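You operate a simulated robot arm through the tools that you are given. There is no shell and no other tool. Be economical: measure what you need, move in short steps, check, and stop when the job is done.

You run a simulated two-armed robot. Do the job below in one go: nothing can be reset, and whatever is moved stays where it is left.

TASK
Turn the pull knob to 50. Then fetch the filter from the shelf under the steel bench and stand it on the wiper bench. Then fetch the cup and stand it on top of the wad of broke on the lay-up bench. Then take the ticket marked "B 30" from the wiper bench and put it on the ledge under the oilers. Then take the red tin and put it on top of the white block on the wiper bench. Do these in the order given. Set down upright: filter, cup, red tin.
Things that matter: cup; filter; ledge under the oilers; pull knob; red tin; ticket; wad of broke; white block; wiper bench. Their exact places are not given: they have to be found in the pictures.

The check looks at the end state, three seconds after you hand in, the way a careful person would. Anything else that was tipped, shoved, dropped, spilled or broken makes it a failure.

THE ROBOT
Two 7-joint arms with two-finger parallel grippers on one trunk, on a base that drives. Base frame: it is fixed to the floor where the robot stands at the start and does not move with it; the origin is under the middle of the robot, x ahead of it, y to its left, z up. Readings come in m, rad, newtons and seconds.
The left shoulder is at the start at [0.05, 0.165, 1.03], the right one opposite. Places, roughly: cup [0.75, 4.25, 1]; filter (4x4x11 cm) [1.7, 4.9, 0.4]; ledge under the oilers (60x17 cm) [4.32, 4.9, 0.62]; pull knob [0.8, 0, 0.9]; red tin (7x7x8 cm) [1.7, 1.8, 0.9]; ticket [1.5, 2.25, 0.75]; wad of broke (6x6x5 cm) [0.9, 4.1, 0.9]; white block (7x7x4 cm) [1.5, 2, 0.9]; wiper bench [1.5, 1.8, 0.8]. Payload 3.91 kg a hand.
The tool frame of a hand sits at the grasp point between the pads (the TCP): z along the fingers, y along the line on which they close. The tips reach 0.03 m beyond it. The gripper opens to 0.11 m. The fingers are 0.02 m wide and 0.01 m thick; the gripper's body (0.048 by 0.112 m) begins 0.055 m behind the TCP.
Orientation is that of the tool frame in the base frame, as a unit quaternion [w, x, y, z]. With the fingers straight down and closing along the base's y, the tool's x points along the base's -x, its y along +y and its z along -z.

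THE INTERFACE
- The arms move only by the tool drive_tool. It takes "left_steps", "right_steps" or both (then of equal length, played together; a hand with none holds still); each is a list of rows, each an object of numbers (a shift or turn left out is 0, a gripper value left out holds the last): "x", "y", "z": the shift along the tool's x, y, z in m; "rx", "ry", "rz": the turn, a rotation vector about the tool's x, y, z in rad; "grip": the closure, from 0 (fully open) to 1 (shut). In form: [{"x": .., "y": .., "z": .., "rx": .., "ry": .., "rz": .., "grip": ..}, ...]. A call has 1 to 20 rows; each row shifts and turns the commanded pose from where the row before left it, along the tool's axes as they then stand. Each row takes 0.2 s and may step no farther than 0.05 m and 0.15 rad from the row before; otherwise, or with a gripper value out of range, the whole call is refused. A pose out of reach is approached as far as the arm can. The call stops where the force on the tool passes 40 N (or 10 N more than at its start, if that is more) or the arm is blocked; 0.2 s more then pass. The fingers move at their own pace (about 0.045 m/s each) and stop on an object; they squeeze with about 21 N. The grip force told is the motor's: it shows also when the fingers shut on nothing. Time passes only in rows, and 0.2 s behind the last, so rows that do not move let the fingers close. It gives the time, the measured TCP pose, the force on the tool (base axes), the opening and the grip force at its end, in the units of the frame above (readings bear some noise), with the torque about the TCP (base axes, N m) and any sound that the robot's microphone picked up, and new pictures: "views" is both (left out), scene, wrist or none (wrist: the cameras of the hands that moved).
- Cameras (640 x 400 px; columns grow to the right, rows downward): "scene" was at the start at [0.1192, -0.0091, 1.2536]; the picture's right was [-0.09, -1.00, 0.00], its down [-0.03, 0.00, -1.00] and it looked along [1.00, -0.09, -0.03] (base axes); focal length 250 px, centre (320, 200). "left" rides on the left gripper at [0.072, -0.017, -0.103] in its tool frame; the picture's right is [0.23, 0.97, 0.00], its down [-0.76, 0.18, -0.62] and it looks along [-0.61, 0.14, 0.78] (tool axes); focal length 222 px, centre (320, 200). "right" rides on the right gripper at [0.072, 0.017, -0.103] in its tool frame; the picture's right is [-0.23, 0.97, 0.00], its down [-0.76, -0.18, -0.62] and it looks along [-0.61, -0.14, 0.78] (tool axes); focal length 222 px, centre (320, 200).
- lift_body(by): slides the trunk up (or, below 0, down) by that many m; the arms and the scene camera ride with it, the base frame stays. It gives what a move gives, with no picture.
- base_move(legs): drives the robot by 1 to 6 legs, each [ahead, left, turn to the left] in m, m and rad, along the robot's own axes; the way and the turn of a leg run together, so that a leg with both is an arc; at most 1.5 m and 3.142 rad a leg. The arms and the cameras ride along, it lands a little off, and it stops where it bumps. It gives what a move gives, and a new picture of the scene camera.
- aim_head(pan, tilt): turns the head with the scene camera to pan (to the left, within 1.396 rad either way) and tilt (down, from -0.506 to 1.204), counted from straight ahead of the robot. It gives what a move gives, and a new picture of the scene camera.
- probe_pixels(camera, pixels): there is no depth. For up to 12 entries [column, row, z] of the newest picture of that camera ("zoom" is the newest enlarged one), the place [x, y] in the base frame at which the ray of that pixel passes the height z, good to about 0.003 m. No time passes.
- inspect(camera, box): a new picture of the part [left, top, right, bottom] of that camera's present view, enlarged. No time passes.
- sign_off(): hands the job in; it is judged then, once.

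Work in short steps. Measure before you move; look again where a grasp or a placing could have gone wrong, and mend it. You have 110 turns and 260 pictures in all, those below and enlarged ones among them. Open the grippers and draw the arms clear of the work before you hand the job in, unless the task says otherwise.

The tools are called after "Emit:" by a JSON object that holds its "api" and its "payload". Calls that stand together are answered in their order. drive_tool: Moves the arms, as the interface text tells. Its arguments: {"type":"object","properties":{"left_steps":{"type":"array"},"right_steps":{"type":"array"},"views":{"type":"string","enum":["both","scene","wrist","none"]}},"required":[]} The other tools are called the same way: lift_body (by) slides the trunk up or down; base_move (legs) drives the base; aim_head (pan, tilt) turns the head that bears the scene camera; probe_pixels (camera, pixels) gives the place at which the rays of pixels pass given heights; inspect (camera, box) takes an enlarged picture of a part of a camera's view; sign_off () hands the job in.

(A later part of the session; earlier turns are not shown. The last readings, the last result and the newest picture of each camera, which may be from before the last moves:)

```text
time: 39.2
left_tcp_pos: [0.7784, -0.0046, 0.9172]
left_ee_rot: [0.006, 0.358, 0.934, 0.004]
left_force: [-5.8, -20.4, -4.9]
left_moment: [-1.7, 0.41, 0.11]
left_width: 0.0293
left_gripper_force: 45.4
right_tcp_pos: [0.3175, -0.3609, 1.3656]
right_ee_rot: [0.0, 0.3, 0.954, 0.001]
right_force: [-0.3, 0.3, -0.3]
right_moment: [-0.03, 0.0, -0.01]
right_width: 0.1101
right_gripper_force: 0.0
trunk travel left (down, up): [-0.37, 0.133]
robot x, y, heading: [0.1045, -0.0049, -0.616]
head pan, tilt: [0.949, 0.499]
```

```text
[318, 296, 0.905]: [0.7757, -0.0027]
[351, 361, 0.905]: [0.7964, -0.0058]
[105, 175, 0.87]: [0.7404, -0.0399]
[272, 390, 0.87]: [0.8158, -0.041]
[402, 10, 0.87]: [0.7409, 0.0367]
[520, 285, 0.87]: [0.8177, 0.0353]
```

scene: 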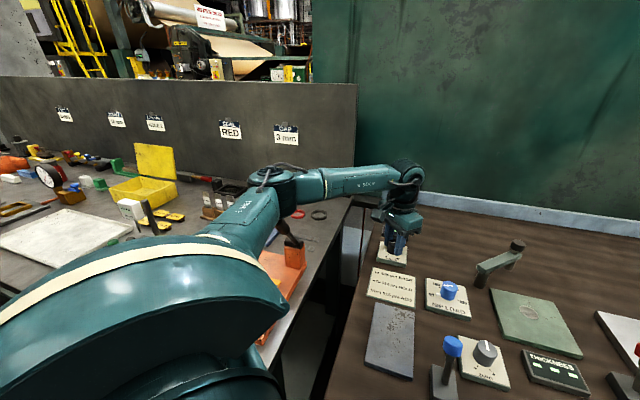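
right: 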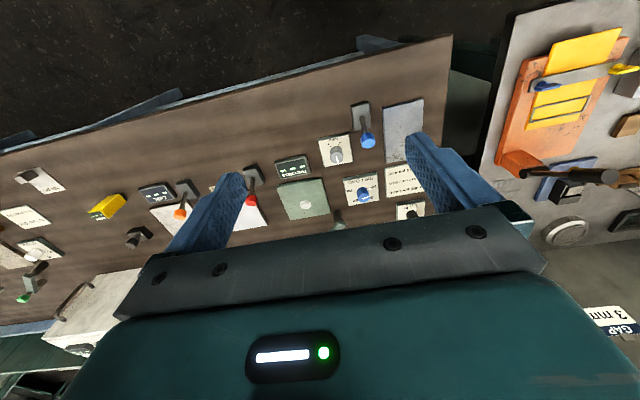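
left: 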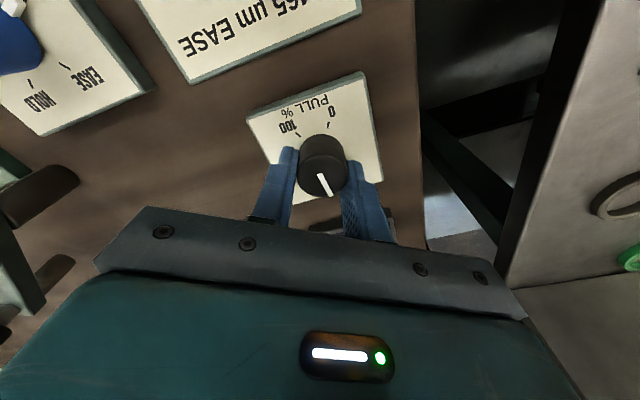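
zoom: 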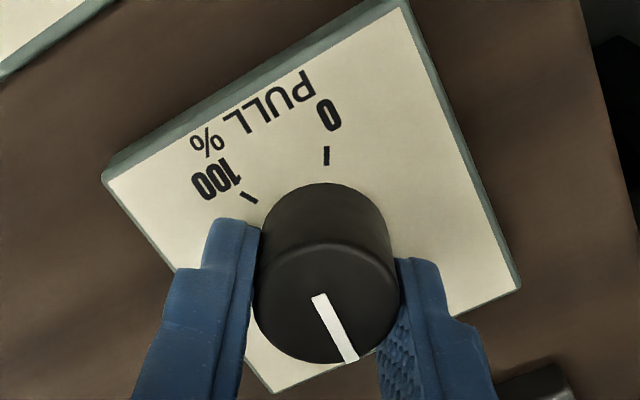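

Probe noise (3 mm) is too coarse here; I release, lift, and turn the hand back to view the nub against the "50" tick.

Emit:
{"api": "drive_tool", "payload": {"left_steps": [{"grip": 0.45}, {}, {"z": -0.03}, {"z": -0.03}, {"rz": -0.15, "x": 0.015}, {"rz": -0.15, "x": 0.015}, {"rz": -0.15}, {"rz": -0.15}, {"rz": -0.15}, {"rz": -0.05}], "views": "wrist"}}

Emit:
{"api": "inspect", "payload": {"camera": "left", "box": [240, 70, 400, 210]}}

```text
time: 41.4
left_tcp_pos: [0.7519, 0.0222, 0.98]
left_ee_rot: [0.01, -0.038, 0.999, 0.003]
left_force: [-0.6, -0.3, 0.1]
left_moment: [-0.01, -0.01, -0.03]
left_width: 0.0606
left_gripper_force: 0.1
right_tcp_pos: [0.3153, -0.3559, 1.3662]
right_ee_rot: [0.003, 0.3, 0.954, 0.0]
right_force: [-0.1, -0.7, -0.1]
right_moment: [0.02, 0.0, -0.01]
right_width: 0.1101
right_gripper_force: 0.2
trunk travel left (down, up): [-0.37, 0.133]
robot x, y, heading: [0.1056, -0.0007, -0.604]
head pan, tilt: [0.949, 0.499]
```

left: 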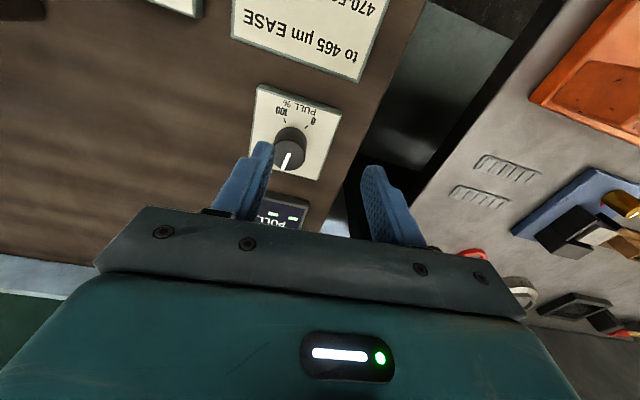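

```text
2.86 times, centred on (320, 140) of left
```

zoom: 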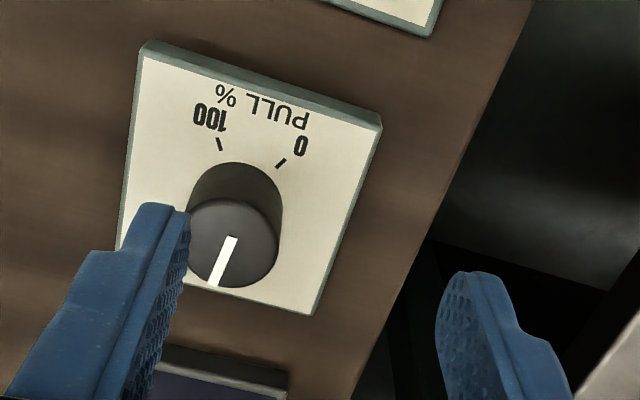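

The line looks ~8° past 50. I move the hand back over the axis and turn it to the side-on view that shows the 50 tick.

Emit:
{"api": "drive_tool", "payload": {"left_steps": [{"x": -0.023, "y": -0.024}, {"rz": -0.15}, {"rz": -0.15}, {"rz": -0.15}, {"rz": -0.15}, {"rz": -0.15}, {"rz": -0.15}, {"rz": -0.15}], "views": "wrist"}}

Emit:
{"api": "inspect", "payload": {"camera": "left", "box": [260, 70, 388, 150]}}

```text
time: 43.2
left_tcp_pos: [0.7788, -0.0032, 0.9771]
left_ee_rot: [0.009, -0.533, 0.846, -0.001]
left_force: [0.3, -0.8, -0.2]
left_moment: [0.01, 0.02, 0.04]
left_width: 0.0605
left_gripper_force: 0.1
right_tcp_pos: [0.3178, -0.358, 1.3648]
right_ee_rot: [0.001, 0.301, 0.954, -0.001]
right_force: [-1.0, 0.7, 0.2]
right_moment: [-0.02, 0.01, 0.02]
right_width: 0.1102
right_gripper_force: 0.0
trunk travel left (down, up): [-0.37, 0.133]
robot x, y, heading: [0.1045, -0.0024, -0.611]
head pan, tilt: [0.949, 0.499]
```

left: 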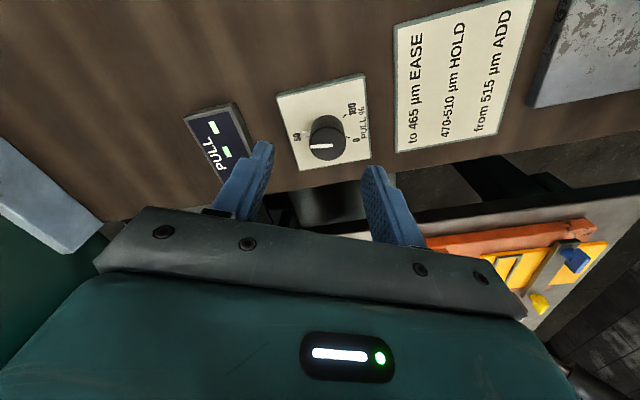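

```text
5.00 times, centred on (324, 110) of left
```

zoom: 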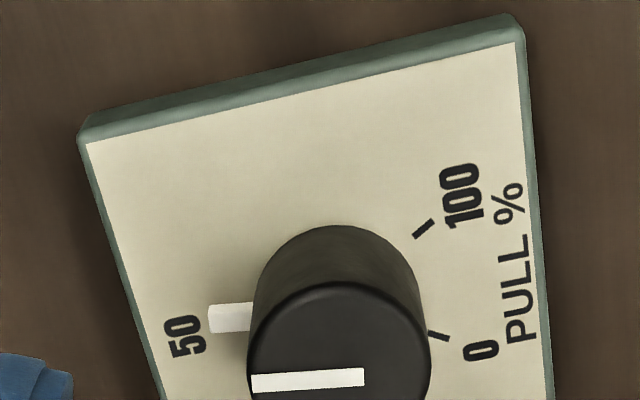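

The knob is ~7° past 50 (nub slightly to the 100-side of the "50" text). I regrip here and turn back 0.12 rad, release, lift and look.

Emit:
{"api": "drive_tool", "payload": {"left_steps": [{"x": -0.001, "y": 0.0027, "z": 0.03}, {"z": 0.03}, {"grip": 0.9}, {"grip": 0.9}, {}, {}, {"rz": -0.04}, {"rz": -0.04}, {"rz": -0.04}, {}, {"grip": 0.45}, {}, {}, {"z": -0.03}, {"z": -0.03}], "views": "wrist"}}

Emit:
{"api": "inspect", "payload": {"camera": "left", "box": [260, 90, 388, 170]}}

```text
time: 46.4
left_tcp_pos: [0.7771, -0.0026, 0.9774]
left_ee_rot: [0.009, -0.581, 0.814, -0.002]
left_force: [-0.7, -0.3, -0.5]
left_moment: [-0.02, -0.05, -0.01]
left_width: 0.0606
left_gripper_force: 0.1
right_tcp_pos: [0.3186, -0.3591, 1.3653]
right_ee_rot: [0.002, 0.301, 0.954, -0.001]
right_force: [-0.3, -0.8, -0.3]
right_moment: [-0.01, -0.01, -0.01]
right_width: 0.1099
right_gripper_force: 0.1
trunk travel left (down, up): [-0.37, 0.133]
robot x, y, heading: [0.1019, -0.0022, -0.61]
head pan, tilt: [0.949, 0.499]
```

left: 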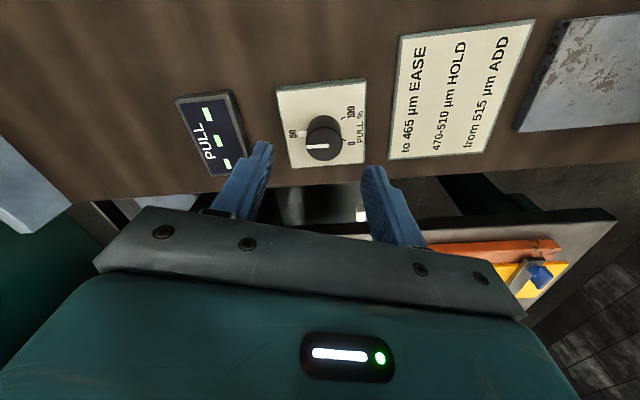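

```text
5.00 times, centred on (324, 130) of left
```

zoom: 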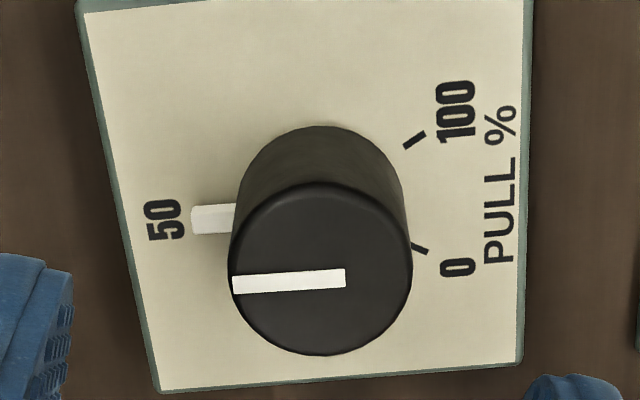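

The nub now covers the 50 tick and the line is within ~2° of the 50 axis — good. I raise and stow the left hand, back away, and look around toward the left.

Emit:
{"api": "drive_tool", "payload": {"left_steps": [{"z": -0.05}, {"z": -0.05, "grip": 0}, {"z": -0.04}, {"rz": 0.15}, {"rz": 0.15}, {"rz": 0.15}, {"rz": 0.15}, {"x": 0.05}, {"x": 0.05}, {"x": 0.05}, {"x": 0.05}, {"x": 0.05}], "views": "none"}}

Emit:
{"api": "base_move", "payload": {"legs": [[-0.4, 0, 0], [0, 0, 1.4]]}}

Emit:
{"api": "aim_head", "payload": {"pan": 0.0, "tilt": 0.3}}

```text
time: 49.0
left_tcp_pos: [0.5735, -0.1527, 1.1116]
left_ee_rot: [0.009, -0.315, 0.949, 0.001]
left_force: [0.1, -1.2, 0.0]
left_moment: [0.0, 0.0, 0.02]
left_width: 0.11
left_gripper_force: 0.1
right_tcp_pos: [0.3174, -0.3593, 1.3657]
right_ee_rot: [0.0, 0.301, 0.954, 0.0]
right_force: [0.7, 1.0, 0.3]
right_moment: [0.01, -0.01, -0.06]
right_width: 0.1102
right_gripper_force: 0.1
trunk travel left (down, up): [-0.37, 0.133]
robot x, y, heading: [0.1024, -0.001, -0.609]
head pan, tilt: [0.949, 0.499]
```

```text
time: 54.9
left_tcp_pos: [0.0083, 0.6623, 1.1119]
left_ee_rot: [-0.006, 0.851, -0.525, -0.006]
left_force: [0.2, -0.5, 0.7]
left_moment: [0.0, -0.03, 0.03]
left_width: 0.1104
left_gripper_force: 0.1
right_tcp_pos: [0.165, 0.3743, 1.3645]
right_ee_rot: [0.001, -0.383, 0.924, -0.001]
right_force: [0.6, 0.0, -0.2]
right_moment: [-0.03, 0.02, 0.02]
right_width: 0.1101
right_gripper_force: 0.1
trunk travel left (down, up): [-0.37, 0.133]
robot x, y, heading: [-0.2223, 0.2232, 0.786]
head pan, tilt: [0.949, 0.499]
```

scene: 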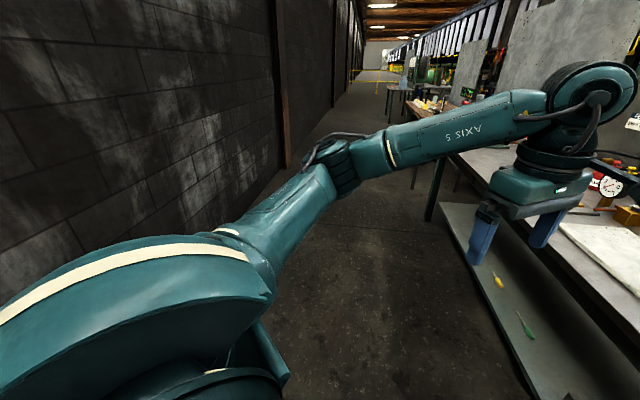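

```text
time: 56.1
left_tcp_pos: [0.008, 0.6623, 1.1126]
left_ee_rot: [-0.006, 0.851, -0.525, -0.006]
left_force: [-1.1, 0.0, 0.7]
left_moment: [0.03, -0.01, -0.04]
left_width: 0.11
left_gripper_force: 0.1
right_tcp_pos: [0.1659, 0.373, 1.3652]
right_ee_rot: [0.001, -0.383, 0.924, 0.001]
right_force: [-0.1, 0.5, 0.0]
right_moment: [0.0, 0.03, 0.03]
right_width: 0.1098
right_gripper_force: 0.0
trunk travel left (down, up): [-0.37, 0.133]
robot x, y, heading: [-0.2208, 0.2246, 0.786]
head pan, tilt: [0.0, 0.3]
```

scene: 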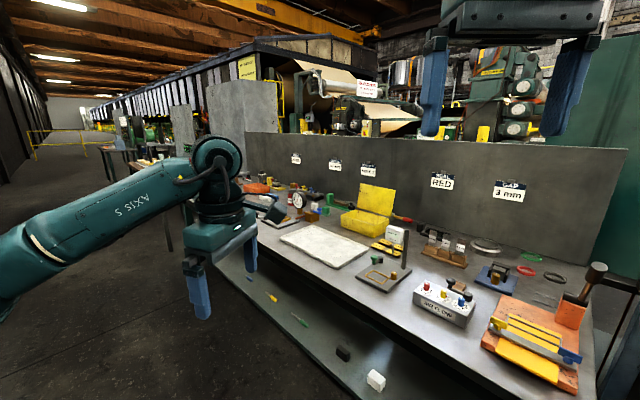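

The grey bench lies at the right of an aisle leading +y. I turn to face +y and look down the aisle.

Emit:
{"api": "base_move", "payload": {"legs": [[0, 0, 0.785]]}}

```text
time: 58.5
left_tcp_pos: [-0.3616, 0.7001, 1.1128]
left_ee_rot: [-0.003, 0.986, -0.167, -0.009]
left_force: [0.0, -0.5, 0.2]
left_moment: [-0.01, 0.01, 0.04]
left_width: 0.1099
left_gripper_force: 0.1
right_tcp_pos: [-0.0469, 0.6016, 1.3645]
right_ee_rot: [0.001, -0.701, 0.713, 0.001]
right_force: [0.1, 0.3, 0.2]
right_moment: [-0.01, -0.01, -0.02]
right_width: 0.11
right_gripper_force: 0.1
trunk travel left (down, up): [-0.37, 0.133]
robot x, y, heading: [-0.2197, 0.2242, 1.551]
head pan, tilt: [0.0, 0.3]
```

scene: 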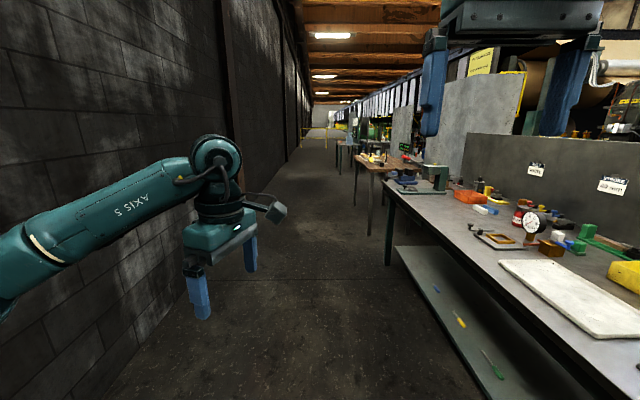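

I probe the floor points: wall base, bench leg, and further bench legs.

Emit:
{"api": "probe_pixels", "payload": {"camera": "scene", "pixels": [[125, 372, 0], [200, 270, 0], [388, 264, 0], [355, 206, 0], [370, 235, 0], [408, 200, 0.8], [356, 162, 0.8], [285, 160, 0], [337, 172, 0], [440, 190, 0.87], [425, 190, 0.87]]}}

Emit:
{"api": "inspect", "payload": {"camera": "scene", "box": [320, 90, 480, 240]}}

```text
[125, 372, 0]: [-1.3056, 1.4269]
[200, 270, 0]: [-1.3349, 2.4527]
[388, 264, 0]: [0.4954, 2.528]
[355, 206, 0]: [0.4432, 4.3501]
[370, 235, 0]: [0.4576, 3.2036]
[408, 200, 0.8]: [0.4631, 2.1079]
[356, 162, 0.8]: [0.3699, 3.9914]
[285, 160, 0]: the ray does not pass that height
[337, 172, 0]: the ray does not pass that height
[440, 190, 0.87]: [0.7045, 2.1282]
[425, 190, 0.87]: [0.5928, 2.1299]
```

```text
2.67 times, centred on (400, 165) of scene
```

zoom: 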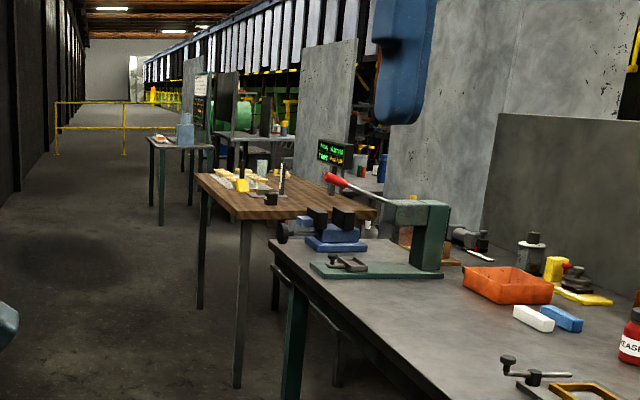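

The aisle is free (wall at x≈-1.3). I drive to y≈2.7 and turn to look right (+x).

Emit:
{"api": "base_move", "payload": {"legs": [[1.4, 0, 0], [1.1, 0, 0], [0, 0, -1.55]]}}

```text
time: 74.7
left_tcp_pos: [0.2634, 2.9175, 1.1129]
left_ee_rot: [0.008, -0.596, 0.803, 0.005]
left_force: [-0.7, 0.3, 0.3]
left_moment: [0.02, 0.0, 0.02]
left_width: 0.1101
left_gripper_force: 0.0
right_tcp_pos: [0.1803, 2.5963, 1.3651]
right_ee_rot: [0.001, -0.013, 1.0, 0.0]
right_force: [0.1, -0.1, 0.1]
right_moment: [-0.03, 0.0, 0.01]
right_width: 0.1097
right_gripper_force: 0.2
trunk travel left (down, up): [-0.37, 0.133]
robot x, y, heading: [-0.2037, 2.7608, 0.027]
head pan, tilt: [0.0, 0.3]
```

scene: 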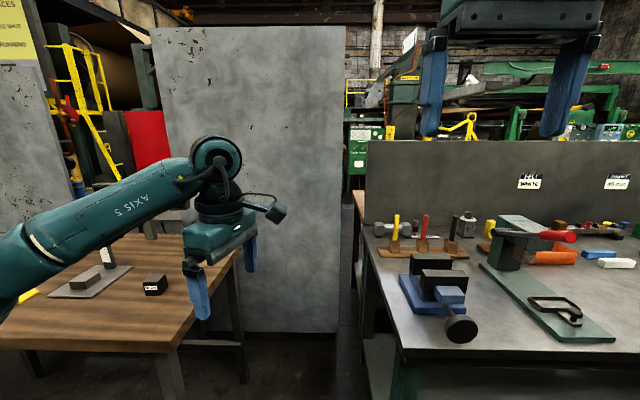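

I enlarge the gap between the grey panel and the grey bench to see what is behind.

Emit:
{"api": "inspect", "payload": {"camera": "scene", "box": [310, 100, 430, 400]}}

Emit:
{"api": "probe_pixels", "payload": {"camera": "scene", "pixels": [[245, 330, 0], [338, 332, 0], [366, 382, 0], [366, 300, 0], [240, 380, 0], [395, 345, 0.87], [180, 348, 0.87], [245, 255, 0.87], [365, 235, 0.87]]}}

Emit:
{"api": "aim_head", "payload": {"pan": 1.1, "tilt": 0.3}}

```text
1.33 times, centred on (370, 250) of scene
```

zoom: 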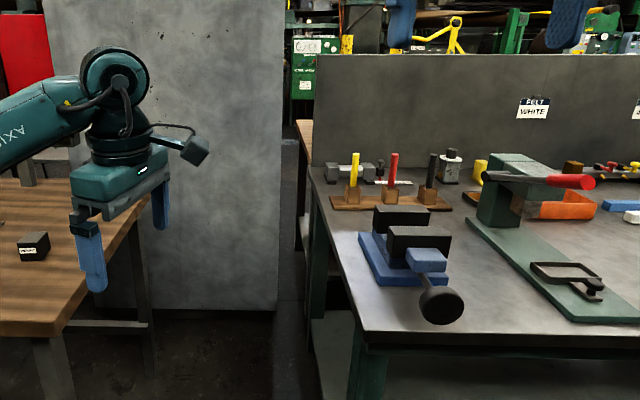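

```text
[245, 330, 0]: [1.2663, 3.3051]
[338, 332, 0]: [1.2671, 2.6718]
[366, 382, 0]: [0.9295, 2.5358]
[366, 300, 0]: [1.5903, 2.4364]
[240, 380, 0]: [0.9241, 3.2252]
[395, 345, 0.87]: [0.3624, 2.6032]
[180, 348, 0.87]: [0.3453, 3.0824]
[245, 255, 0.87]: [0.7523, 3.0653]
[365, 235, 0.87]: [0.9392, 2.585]
```

```text
time: 76.0
left_tcp_pos: [0.2645, 2.9164, 1.1121]
left_ee_rot: [0.008, -0.595, 0.804, 0.004]
left_force: [-0.3, 0.8, 0.4]
left_moment: [0.03, -0.06, 0.0]
left_width: 0.11
left_gripper_force: 0.1
right_tcp_pos: [0.1796, 2.5987, 1.3651]
right_ee_rot: [0.001, -0.013, 1.0, -0.001]
right_force: [0.0, 0.0, -0.1]
right_moment: [0.0, 0.03, -0.02]
right_width: 0.1099
right_gripper_force: 0.1
trunk travel left (down, up): [-0.37, 0.133]
robot x, y, heading: [-0.202, 2.7597, 0.022]
head pan, tilt: [1.1, 0.3]
```

scene: 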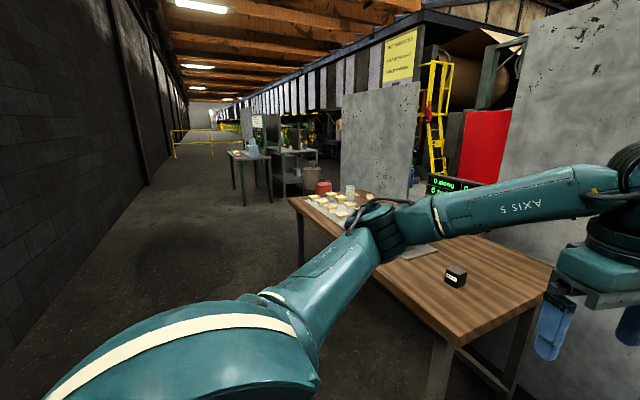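

The gap here is too narrow; there may be an opening past the wood bench. I drive to y≈4.9 and look right.

Emit:
{"api": "base_move", "payload": {"legs": [[0, 0, 1.55], [1.1, 0, 0], [1.1, 0, 0], [0, 0, -1.57]]}}

Emit:
{"api": "aim_head", "payload": {"pan": 0.0, "tilt": 0.3}}

Emit:
{"api": "aim_head", "payload": {"pan": -0.9, "tilt": 0.4}}

```text
time: 94.6
left_tcp_pos: [0.1425, 5.1546, 1.1109]
left_ee_rot: [0.007, -0.618, 0.786, 0.003]
left_force: [-0.8, -0.2, -0.4]
left_moment: [0.01, 0.03, 0.03]
left_width: 0.11
left_gripper_force: 0.1
right_tcp_pos: [0.077, 4.8311, 1.3643]
right_ee_rot: [0.001, -0.041, 0.999, 0.0]
right_force: [0.7, -0.5, 0.0]
right_moment: [-0.04, 0.02, 0.0]
right_width: 0.1099
right_gripper_force: 0.0
trunk travel left (down, up): [-0.37, 0.133]
robot x, y, heading: [-0.3184, 4.9677, 0.082]
head pan, tilt: [1.1, 0.3]
```

scene: 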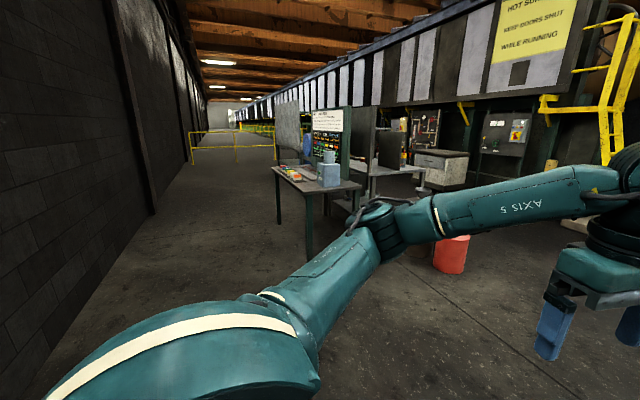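

```text
time: 95.9
left_tcp_pos: [0.1434, 5.1541, 1.1121]
left_ee_rot: [0.007, -0.619, 0.786, 0.004]
left_force: [0.3, -0.8, -0.2]
left_moment: [-0.01, -0.02, 0.0]
left_width: 0.1099
left_gripper_force: 0.0
right_tcp_pos: [0.0764, 4.8306, 1.3659]
right_ee_rot: [0.001, -0.041, 0.999, 0.0]
right_force: [0.7, -0.5, 0.7]
right_moment: [0.0, 0.0, -0.04]
right_width: 0.1101
right_gripper_force: 0.1
trunk travel left (down, up): [-0.37, 0.133]
robot x, y, heading: [-0.3133, 4.9677, 0.085]
head pan, tilt: [0.0, 0.3]
```

scene: 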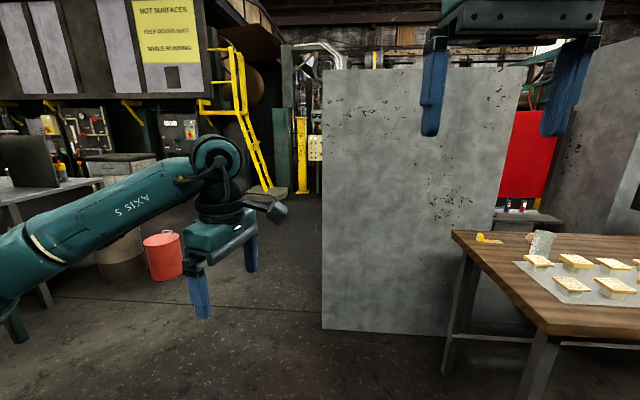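

```text
time: 97.1
left_tcp_pos: [0.1428, 5.1536, 1.1119]
left_ee_rot: [0.008, -0.618, 0.786, 0.004]
left_force: [0.4, 0.4, -0.2]
left_moment: [0.03, 0.01, -0.02]
left_width: 0.1101
left_gripper_force: 0.1
right_tcp_pos: [0.0752, 4.8315, 1.3642]
right_ee_rot: [0.001, -0.041, 0.999, 0.0]
right_force: [0.2, 0.3, 0.1]
right_moment: [-0.01, 0.01, -0.03]
right_width: 0.11
right_gripper_force: 0.1
trunk travel left (down, up): [-0.37, 0.133]
robot x, y, heading: [-0.315, 4.9675, 0.083]
head pan, tilt: [-0.901, 0.4]
```

scene: 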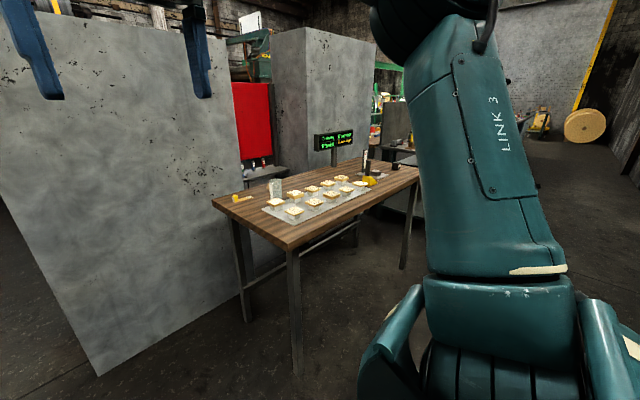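

The panel beside the wood bench ends near y≈5; the open floor beyond leads behind it. I measure key floor points, and zoom on the wood bench.

Emit:
{"api": "probe_pixels", "payload": {"camera": "scene", "pixels": [[97, 375, 0], [240, 297, 0], [248, 320, 0], [298, 373, 0], [403, 268, 0], [357, 245, 0], [290, 250, 0.87], [213, 203, 0.87], [275, 198, 0.88], [371, 183, 0.9]]}}

Emit:
{"api": "inspect", "payload": {"camera": "scene", "box": [210, 120, 420, 250]}}

Emit:
{"api": "aim_head", "payload": {"pan": 0.5, "tilt": 0.3}}

```text
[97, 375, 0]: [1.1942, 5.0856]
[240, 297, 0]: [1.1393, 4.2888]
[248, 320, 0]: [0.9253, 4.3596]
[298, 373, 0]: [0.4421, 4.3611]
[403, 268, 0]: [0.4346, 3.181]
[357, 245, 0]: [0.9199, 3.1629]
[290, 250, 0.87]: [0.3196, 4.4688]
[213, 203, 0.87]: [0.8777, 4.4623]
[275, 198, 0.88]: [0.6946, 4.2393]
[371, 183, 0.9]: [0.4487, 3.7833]
```

```text
3.05 times, centred on (315, 185) of scene
```

zoom: 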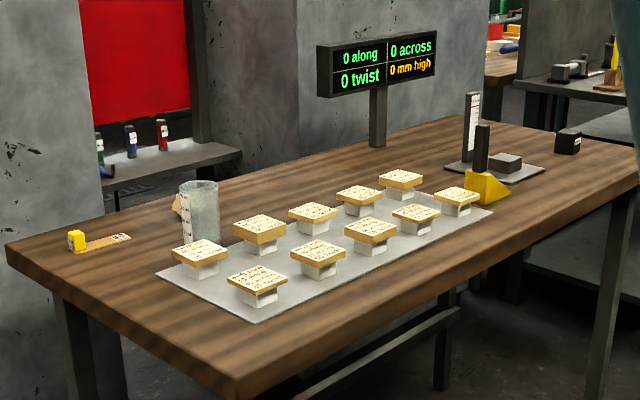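

```text
time: 98.6
left_tcp_pos: [0.1423, 5.1554, 1.1115]
left_ee_rot: [0.008, -0.619, 0.786, 0.003]
left_force: [0.5, 0.1, 0.2]
left_moment: [-0.04, -0.03, -0.01]
left_width: 0.1102
left_gripper_force: 0.0
right_tcp_pos: [0.0761, 4.8309, 1.3644]
right_ee_rot: [0.001, -0.041, 0.999, 0.001]
right_force: [-0.2, 0.3, 0.2]
right_moment: [0.01, 0.0, -0.01]
right_width: 0.1099
right_gripper_force: 0.1
trunk travel left (down, up): [-0.37, 0.133]
robot x, y, heading: [-0.3163, 4.9697, 0.081]
head pan, tilt: [0.499, 0.3]
```

scene: 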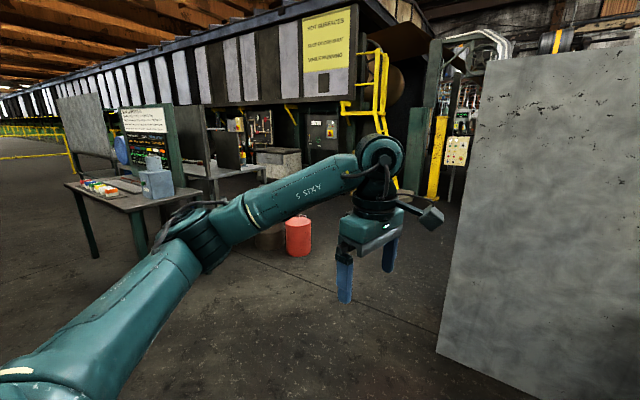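

The measuring cup is at ≈[0.69,4.24]. I probe floor obstacles in the open area (table legs, bucket, panel corner).

Emit:
{"api": "probe_pixels", "payload": {"camera": "scene", "pixels": [[92, 256, 0], [145, 278, 0], [298, 256, 0], [435, 353, 0], [268, 250, 0], [400, 195, 0], [440, 203, 0], [345, 200, 0], [135, 210, 0.75]]}}

Emit:
{"api": "base_move", "payload": {"legs": [[0.5, 0.7, 0], [1.2, 0, -0.08], [0, 0, -0.8]]}}

Emit:
{"api": "aim_head", "payload": {"pan": -0.3, "tilt": 0.4}}

```text
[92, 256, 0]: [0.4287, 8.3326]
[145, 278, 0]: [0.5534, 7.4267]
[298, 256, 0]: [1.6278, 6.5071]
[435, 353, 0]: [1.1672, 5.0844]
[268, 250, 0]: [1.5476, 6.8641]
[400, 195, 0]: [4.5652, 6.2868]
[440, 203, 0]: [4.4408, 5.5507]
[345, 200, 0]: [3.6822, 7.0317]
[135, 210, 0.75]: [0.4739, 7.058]
```

```text
time: 110.9
left_tcp_pos: [1.7528, 5.5342, 1.112]
left_ee_rot: [0.009, -0.23, 0.973, 0.0]
left_force: [0.4, -0.1, -0.2]
left_moment: [-0.02, 0.02, -0.02]
left_width: 0.1101
left_gripper_force: 0.0
right_tcp_pos: [1.463, 5.3769, 1.3651]
right_ee_rot: [0.0, 0.384, 0.923, 0.0]
right_force: [0.1, -0.2, 0.2]
right_moment: [0.02, -0.01, 0.02]
right_width: 0.1102
right_gripper_force: 0.1
trunk travel left (down, up): [-0.37, 0.133]
robot x, y, heading: [1.3163, 5.7669, -0.789]
head pan, tilt: [0.499, 0.3]
```

scene: 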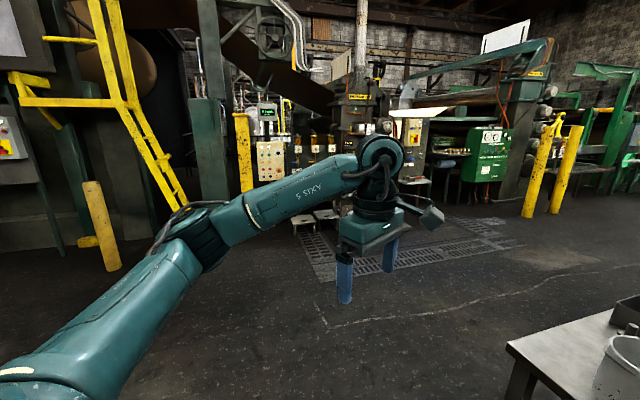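

```text
time: 112.1
left_tcp_pos: [1.7522, 5.5357, 1.1129]
left_ee_rot: [0.009, -0.231, 0.973, 0.0]
left_force: [-0.4, 0.1, -0.7]
left_moment: [0.03, 0.0, -0.03]
left_width: 0.1101
left_gripper_force: 0.0
right_tcp_pos: [1.4618, 5.3773, 1.3654]
right_ee_rot: [0.001, 0.384, 0.924, 0.0]
right_force: [0.4, 0.2, 1.0]
right_moment: [0.01, -0.02, -0.02]
right_width: 0.1101
right_gripper_force: 0.2
trunk travel left (down, up): [-0.37, 0.133]
robot x, y, heading: [1.3147, 5.7652, -0.79]
head pan, tilt: [-0.3, 0.4]
```

scene: 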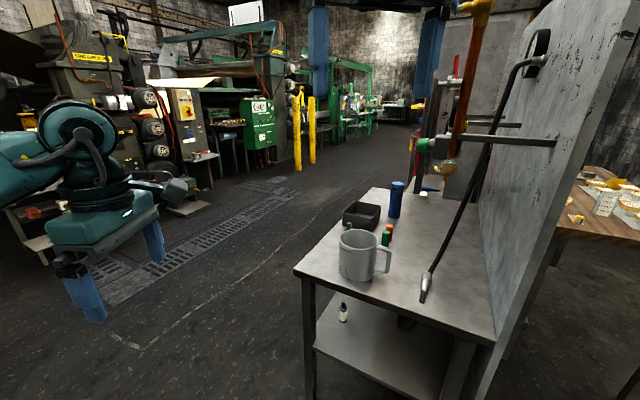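

The steel bench is here with a shelf below. I zoom in on the shelf and measure.

Emit:
{"api": "inspect", "payload": {"camera": "scene", "box": [290, 230, 500, 400]}}

Emit:
{"api": "probe_pixels", "payload": {"camera": "scene", "pixels": [[295, 270, 0.8], [495, 340, 0.8], [390, 190, 0.8], [343, 322, 0.35], [343, 305, 0.42], [405, 330, 0.35], [315, 395, 0], [310, 260, 0.7], [490, 185, 0.8], [342, 321, 0.4]]}}

```text
2.35 times, centred on (395, 315) of scene
```

zoom: 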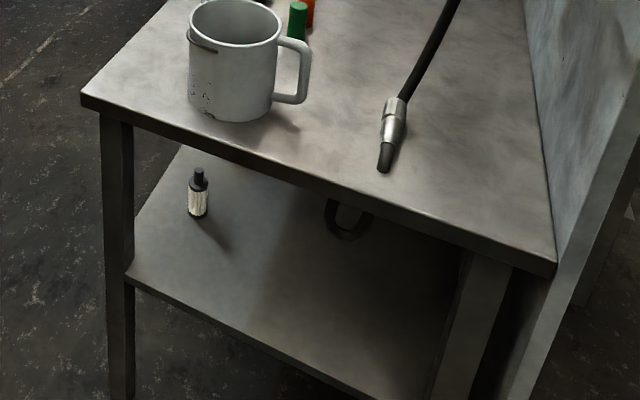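

```text
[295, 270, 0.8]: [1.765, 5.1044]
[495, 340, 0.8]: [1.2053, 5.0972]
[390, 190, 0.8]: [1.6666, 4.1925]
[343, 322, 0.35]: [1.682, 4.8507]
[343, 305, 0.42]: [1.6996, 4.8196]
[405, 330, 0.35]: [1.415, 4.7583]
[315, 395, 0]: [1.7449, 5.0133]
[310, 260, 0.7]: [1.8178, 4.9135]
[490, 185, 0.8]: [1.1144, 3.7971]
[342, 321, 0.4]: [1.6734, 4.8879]
```

The filter (white/black, pixel (343,312)) stands on the shelf at ≈[1.68,4.86,0.35-0.45], near the bench's +x side. I drive round to the +x side and face -x.

Emit:
{"api": "base_move", "payload": {"legs": [[0, 0, 0.79], [1.15, 0, 0], [0, -1.07, 0], [0, 0, 1.57], [0, 0, 1.57]]}}

Emit:
{"api": "aim_head", "payload": {"pan": -0.2, "tilt": 0.7}}

```text
time: 132.8
left_tcp_pos: [2.0512, 4.5524, 1.1126]
left_ee_rot: [0.003, 0.802, 0.598, -0.008]
left_force: [-0.2, -0.1, 0.0]
left_moment: [-0.02, -0.01, 0.02]
left_width: 0.1096
left_gripper_force: 0.1
right_tcp_pos: [2.1341, 4.8707, 1.365]
right_ee_rot: [0.001, 1.0, 0.015, -0.001]
right_force: [0.3, 0.4, -0.2]
right_moment: [0.0, -0.01, -0.02]
right_width: 0.1099
right_gripper_force: 0.1
trunk travel left (down, up): [-0.37, 0.133]
robot x, y, heading: [2.5215, 4.7151, -3.114]
head pan, tilt: [-0.3, 0.4]
```

scene: 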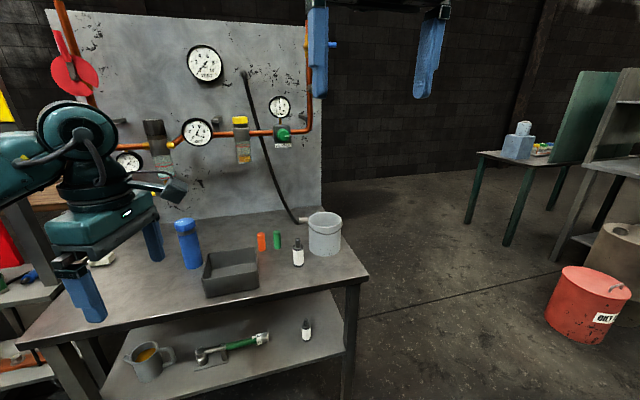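

```text
time: 133.7
left_tcp_pos: [2.0518, 4.5521, 1.1131]
left_ee_rot: [0.004, 0.801, 0.598, -0.007]
left_force: [0.9, 0.2, -0.2]
left_moment: [0.0, 0.01, 0.0]
left_width: 0.11
left_gripper_force: 0.0
right_tcp_pos: [2.1353, 4.8709, 1.3655]
right_ee_rot: [0.0, 1.0, 0.015, -0.001]
right_force: [0.6, -0.3, -0.1]
right_moment: [0.01, -0.04, 0.04]
right_width: 0.1099
right_gripper_force: 0.1
trunk travel left (down, up): [-0.37, 0.133]
robot x, y, heading: [2.5198, 4.7107, -3.11]
head pan, tilt: [-0.201, 0.7]
```

scene: 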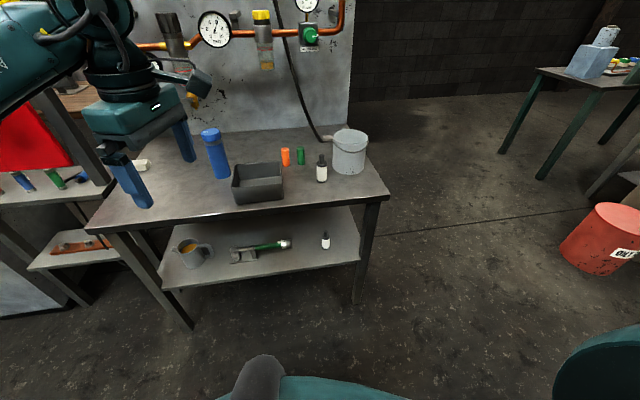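

On the shelf: a mug, a green tool, and the small black-white piece at (326,240). I zoom to confirm it's the filter.

Emit:
{"api": "inspect", "payload": {"camera": "scene", "box": [290, 215, 370, 265]}}

Emit:
{"api": "inspect", "payload": {"camera": "scene", "box": [160, 140, 400, 290]}}

Emit:
{"api": "probe_pixels", "payload": {"camera": "scene", "pixels": [[326, 247, 0.33], [326, 247, 0.36], [326, 232, 0.43], [326, 232, 0.46], [360, 262, 0.33], [388, 200, 0.8], [90, 228, 0.8], [358, 300, 0], [190, 325, 0]]}}

```text
8.00 times, centred on (330, 240) of scene
```

zoom: 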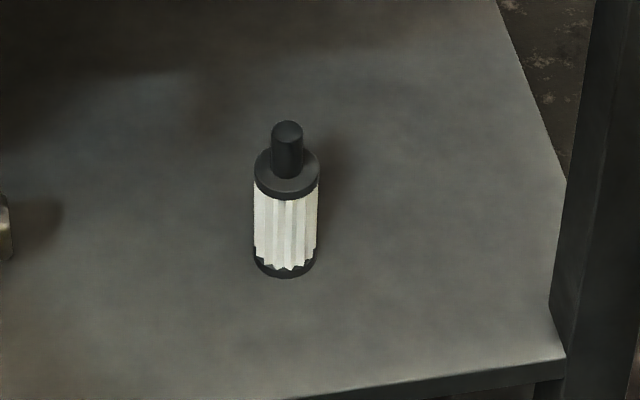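

```text
2.67 times, centred on (280, 215) of scene
```

zoom: 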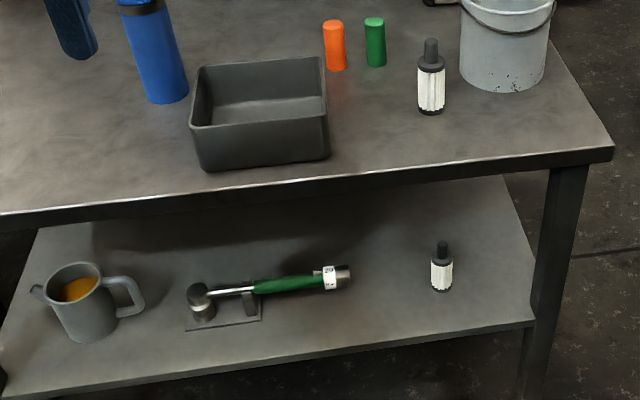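

```text
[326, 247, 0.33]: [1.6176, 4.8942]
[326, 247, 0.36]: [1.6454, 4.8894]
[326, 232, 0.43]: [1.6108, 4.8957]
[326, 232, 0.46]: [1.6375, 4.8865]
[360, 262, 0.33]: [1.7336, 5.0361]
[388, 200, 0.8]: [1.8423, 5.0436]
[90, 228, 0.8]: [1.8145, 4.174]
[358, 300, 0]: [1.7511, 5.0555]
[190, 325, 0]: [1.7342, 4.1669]
```

It is the pleated filter, base ≈[1.68,4.885,0.40], bench top ≈0.755. Plan: lower the trunk, right hand down and tilted 45° forward, then approach under the bench top. First retract/raise the left hand and lower the trunk.

Emit:
{"api": "drive_tool", "payload": {"left_steps": [{"z": -0.045, "y": 0.02}, {"z": -0.045, "y": 0.02}, {"z": -0.045, "y": 0.02}, {"z": -0.045, "y": 0.02}, {"y": 0.045, "x": 0.015}, {"y": 0.045, "x": 0.015}], "views": "none"}}

Emit:
{"api": "lift_body", "payload": {"by": -0.3}}

Emit:
{"api": "drive_tool", "payload": {"right_steps": [{"z": 0.05}, {"z": 0.05}, {"z": 0.05}, {"z": 0.05}, {"z": 0.05}, {"z": 0.05}, {"z": 0.05}, {"z": 0.05}, {"z": 0.05}, {"z": 0.05}, {"z": 0.05}, {"ry": -0.131}, {"ry": -0.131}, {"ry": -0.131}, {"ry": -0.131}, {"ry": -0.131}, {"ry": -0.131}], "views": "both"}}

```text
time: 135.1
left_tcp_pos: [2.2267, 4.5355, 1.2908]
left_ee_rot: [0.003, 0.802, 0.597, -0.009]
left_force: [1.4, 0.1, 0.4]
left_moment: [0.0, 0.07, -0.01]
left_width: 0.1102
left_gripper_force: 0.0
right_tcp_pos: [2.1361, 4.8705, 1.3648]
right_ee_rot: [0.0, 1.0, 0.014, -0.001]
right_force: [-0.1, 0.2, -0.7]
right_moment: [0.01, 0.01, 0.03]
right_width: 0.1099
right_gripper_force: 0.2
trunk travel left (down, up): [-0.37, 0.133]
robot x, y, heading: [2.5175, 4.7127, -3.108]
head pan, tilt: [-0.201, 0.7]
```

```text
time: 138.1
left_tcp_pos: [2.2237, 4.5351, 0.9898]
left_ee_rot: [0.004, 0.802, 0.597, -0.008]
left_force: [0.3, -0.1, 0.7]
left_moment: [0.0, 0.01, -0.02]
left_width: 0.1101
left_gripper_force: 0.1
right_tcp_pos: [2.1339, 4.8716, 1.065]
right_ee_rot: [0.0, 1.0, 0.015, 0.0]
right_force: [-0.6, -0.9, 0.9]
right_moment: [-0.02, -0.01, -0.02]
right_width: 0.11
right_gripper_force: 0.0
trunk travel left (down, up): [-0.07, 0.433]
robot x, y, heading: [2.5202, 4.7124, -3.113]
head pan, tilt: [-0.201, 0.7]
```

```text
time: 141.7
left_tcp_pos: [2.2239, 4.5345, 0.9911]
left_ee_rot: [0.003, 0.802, 0.597, -0.006]
left_force: [0.1, 0.3, -0.9]
left_moment: [0.0, 0.0, 0.01]
left_width: 0.1097
left_gripper_force: 0.1
right_tcp_pos: [2.1366, 4.8569, 0.5156]
right_ee_rot: [0.017, 0.952, 0.018, -0.304]
right_force: [0.0, 0.6, 1.0]
right_moment: [-0.01, -0.01, 0.01]
right_width: 0.1099
right_gripper_force: 0.1
right hand out of reach, approached as far as the arm can: row 16, 17
trunk travel left (down, up): [-0.07, 0.433]
robot x, y, heading: [2.5164, 4.7108, -3.113]
head pan, tilt: [-0.201, 0.7]
```

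scene: 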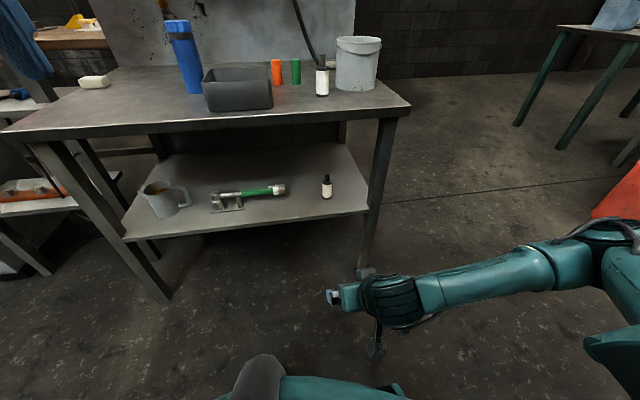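
right: 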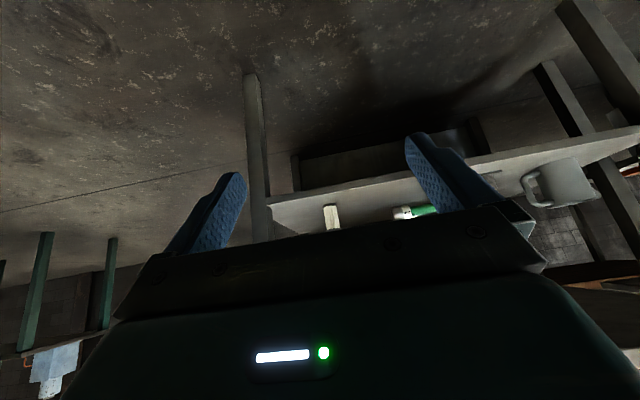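

Tilt reached only ~35°. I extend the hand forward and try to tilt further; also lower the trunk a bit.

Emit:
{"api": "lift_body", "payload": {"by": -0.06}}

Emit:
{"api": "drive_tool", "payload": {"right_steps": [{"x": -0.04, "z": 0.02}, {"x": -0.04, "z": 0.02}, {"x": -0.04, "z": 0.02}, {"ry": -0.06}, {"ry": -0.06}, {"ry": -0.06}, {"ry": -0.06}], "views": "none"}}

```text
time: 142.7
left_tcp_pos: [2.2251, 4.5352, 0.9306]
left_ee_rot: [0.004, 0.801, 0.598, -0.009]
left_force: [-0.1, -0.5, -0.1]
left_moment: [-0.05, 0.0, -0.01]
left_width: 0.11
left_gripper_force: 0.1
right_tcp_pos: [2.1371, 4.8578, 0.4548]
right_ee_rot: [0.018, 0.952, 0.019, -0.304]
right_force: [0.1, -0.4, -0.9]
right_moment: [0.01, -0.02, 0.0]
right_width: 0.11
right_gripper_force: 0.0
trunk travel left (down, up): [-0.01, 0.493]
robot x, y, heading: [2.5174, 4.7094, -3.115]
head pan, tilt: [-0.201, 0.7]
```

```text
time: 144.2
left_tcp_pos: [2.2247, 4.5358, 0.9303]
left_ee_rot: [0.004, 0.802, 0.597, -0.007]
left_force: [0.5, -0.6, -0.2]
left_moment: [0.0, -0.01, 0.0]
left_width: 0.11
left_gripper_force: 0.1
right_tcp_pos: [2.0105, 4.825, 0.4759]
right_ee_rot: [0.041, 0.917, 0.024, -0.395]
right_force: [0.5, -0.2, 0.4]
right_moment: [0.01, 0.03, 0.01]
right_width: 0.11
right_gripper_force: 0.0
right hand out of reach, approached as far as the arm can: row 7
trunk travel left (down, up): [-0.01, 0.493]
robot x, y, heading: [2.5186, 4.7137, -3.112]
head pan, tilt: [-0.201, 0.7]
```

Tilt is now 47°. I square the roll (rx 0.08) and drive the base forward 0.22 and right 0.06 with the hand entering under the bench top.

Emit:
{"api": "drive_tool", "payload": {"right_steps": [{"rx": 0.08}], "views": "none"}}

Emit:
{"api": "base_move", "payload": {"legs": [[0.2, -0.06, 0.0]]}}

Emit:
{"api": "inspect", "payload": {"camera": "right", "box": [0, 0, 640, 400]}}

```text
time: 144.7
left_tcp_pos: [2.225, 4.535, 0.9306]
left_ee_rot: [0.004, 0.802, 0.597, -0.008]
left_force: [0.8, -0.1, -0.8]
left_moment: [-0.01, 0.03, 0.03]
left_width: 0.1102
left_gripper_force: 0.0
right_tcp_pos: [2.0043, 4.8525, 0.4763]
right_ee_rot: [-0.018, 0.909, -0.002, -0.416]
right_force: [1.2, 0.1, -0.2]
right_moment: [0.03, -0.01, -0.04]
right_width: 0.1101
right_gripper_force: 0.0
trunk travel left (down, up): [-0.01, 0.493]
robot x, y, heading: [2.5187, 4.7143, -3.109]
head pan, tilt: [-0.201, 0.7]
```

```text
time: 146.3
left_tcp_pos: [2.0262, 4.5876, 0.93]
left_ee_rot: [0.003, 0.802, 0.598, -0.008]
left_force: [0.1, -0.1, 0.4]
left_moment: [0.03, 0.01, 0.03]
left_width: 0.11
left_gripper_force: 0.0
right_tcp_pos: [1.8041, 4.9047, 0.4761]
right_ee_rot: [-0.016, 0.91, 0.001, -0.415]
right_force: [-0.4, -0.8, -0.2]
right_moment: [0.02, 0.03, -0.02]
right_width: 0.11
right_gripper_force: 0.0
trunk travel left (down, up): [-0.01, 0.493]
robot x, y, heading: [2.3212, 4.7685, -3.11]
head pan, tilt: [-0.201, 0.7]
```

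scene: 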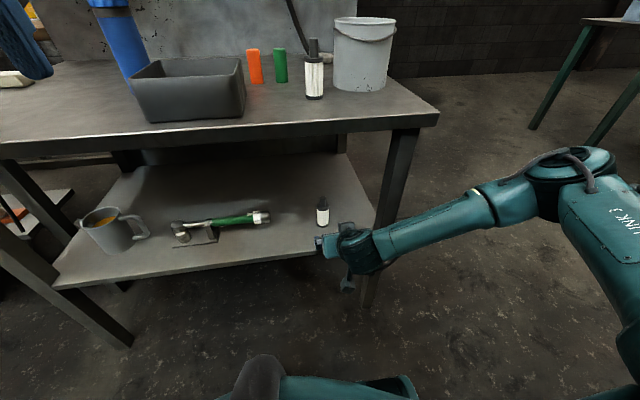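

```text
1.00 times, centred on (320, 200) of right
```

zoom: 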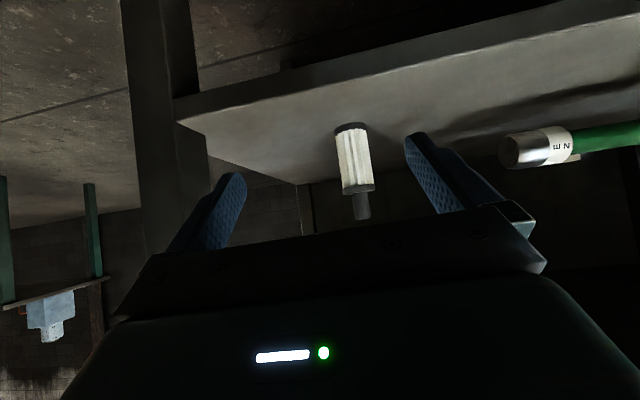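

The filter appears between the fingers. I triangulate base (350,128) and top (362,218) with the scene view base (322,226).

Emit:
{"api": "probe_pixels", "payload": {"camera": "right", "pixels": [[350, 127, 0.36], [350, 127, 0.38], [350, 127, 0.4], [356, 160, 0.44], [356, 185, 0.47], [418, 135, 0.45], [235, 180, 0.45]]}}

Emit:
{"api": "probe_pixels", "payload": {"camera": "scene", "pixels": [[322, 226, 0.36], [322, 226, 0.38], [322, 226, 0.4], [376, 222, 0.38]]}}

```text
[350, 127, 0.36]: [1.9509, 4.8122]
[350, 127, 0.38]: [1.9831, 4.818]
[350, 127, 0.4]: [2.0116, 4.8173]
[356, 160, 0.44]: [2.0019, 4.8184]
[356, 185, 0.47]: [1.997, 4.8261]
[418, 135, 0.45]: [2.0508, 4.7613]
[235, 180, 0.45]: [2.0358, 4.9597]
```

```text
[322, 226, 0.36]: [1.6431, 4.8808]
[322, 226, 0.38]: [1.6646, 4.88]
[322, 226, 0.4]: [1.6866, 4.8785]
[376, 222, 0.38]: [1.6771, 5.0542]
```

The "right" picture was older; I probe the zoom instead.

Emit:
{"api": "probe_pixels", "payload": {"camera": "zoom", "pixels": [[350, 127, 0.36], [350, 127, 0.38], [350, 127, 0.4], [356, 160, 0.42], [358, 188, 0.45], [362, 217, 0.48]]}}

```text
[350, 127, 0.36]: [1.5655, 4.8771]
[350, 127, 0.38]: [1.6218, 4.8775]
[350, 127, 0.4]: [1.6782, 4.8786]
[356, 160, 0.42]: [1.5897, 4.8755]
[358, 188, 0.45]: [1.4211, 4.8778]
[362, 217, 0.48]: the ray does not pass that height
```

Filter centre ≈[1.678,4.879], shelf z≈0.403. I shift the hand in y by 0.027 and down 0.02, then drive the base forward 0.12.

Emit:
{"api": "drive_tool", "payload": {"right_steps": [{"y": 0.027, "z": 0.011, "x": 0.014}], "views": "none"}}

Emit:
{"api": "base_move", "payload": {"legs": [[0.11, 0.0, 0.0]]}}

Emit:
{"api": "inspect", "payload": {"camera": "right", "box": [0, 0, 640, 400]}}

```text
time: 146.7
left_tcp_pos: [2.0264, 4.5883, 0.9314]
left_ee_rot: [0.003, 0.802, 0.598, -0.009]
left_force: [0.2, -0.2, -0.6]
left_moment: [0.03, 0.01, -0.02]
left_width: 0.1102
left_gripper_force: 0.1
right_tcp_pos: [1.8053, 4.8782, 0.4575]
right_ee_rot: [-0.017, 0.909, 0.0, -0.417]
right_force: [1.1, 0.1, -0.7]
right_moment: [-0.02, -0.01, 0.0]
right_width: 0.1099
right_gripper_force: 0.0
trunk travel left (down, up): [-0.01, 0.493]
robot x, y, heading: [2.3166, 4.7656, -3.111]
head pan, tilt: [-0.201, 0.7]
```

```text
time: 147.9
left_tcp_pos: [1.9173, 4.5856, 0.9301]
left_ee_rot: [0.003, 0.802, 0.597, -0.009]
left_force: [0.3, 0.0, 0.0]
left_moment: [-0.01, -0.02, 0.01]
left_width: 0.1099
left_gripper_force: 0.0
right_tcp_pos: [1.6974, 4.8745, 0.4575]
right_ee_rot: [-0.017, 0.909, 0.0, -0.416]
right_force: [-1.0, 0.3, -0.3]
right_moment: [0.02, -0.04, 0.05]
right_width: 0.1103
right_gripper_force: 0.0
trunk travel left (down, up): [-0.01, 0.493]
robot x, y, heading: [2.209, 4.7643, -3.112]
head pan, tilt: [-0.201, 0.7]
```

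scene: 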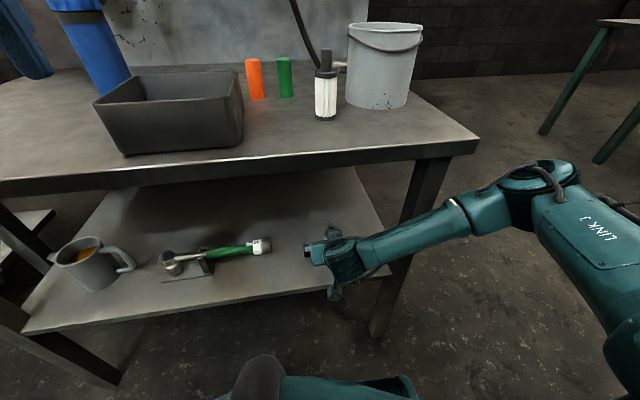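

```text
1.00 times, centred on (320, 200) of right
```

zoom: 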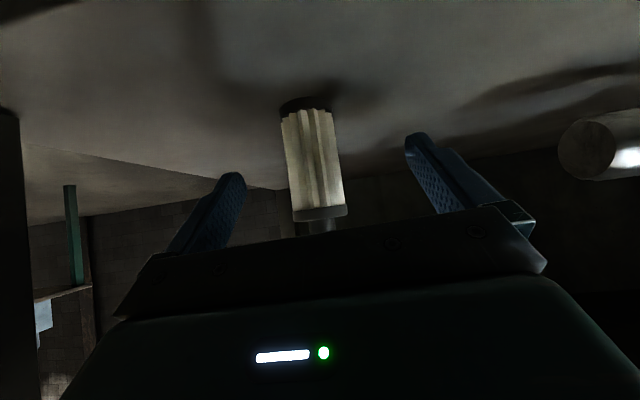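

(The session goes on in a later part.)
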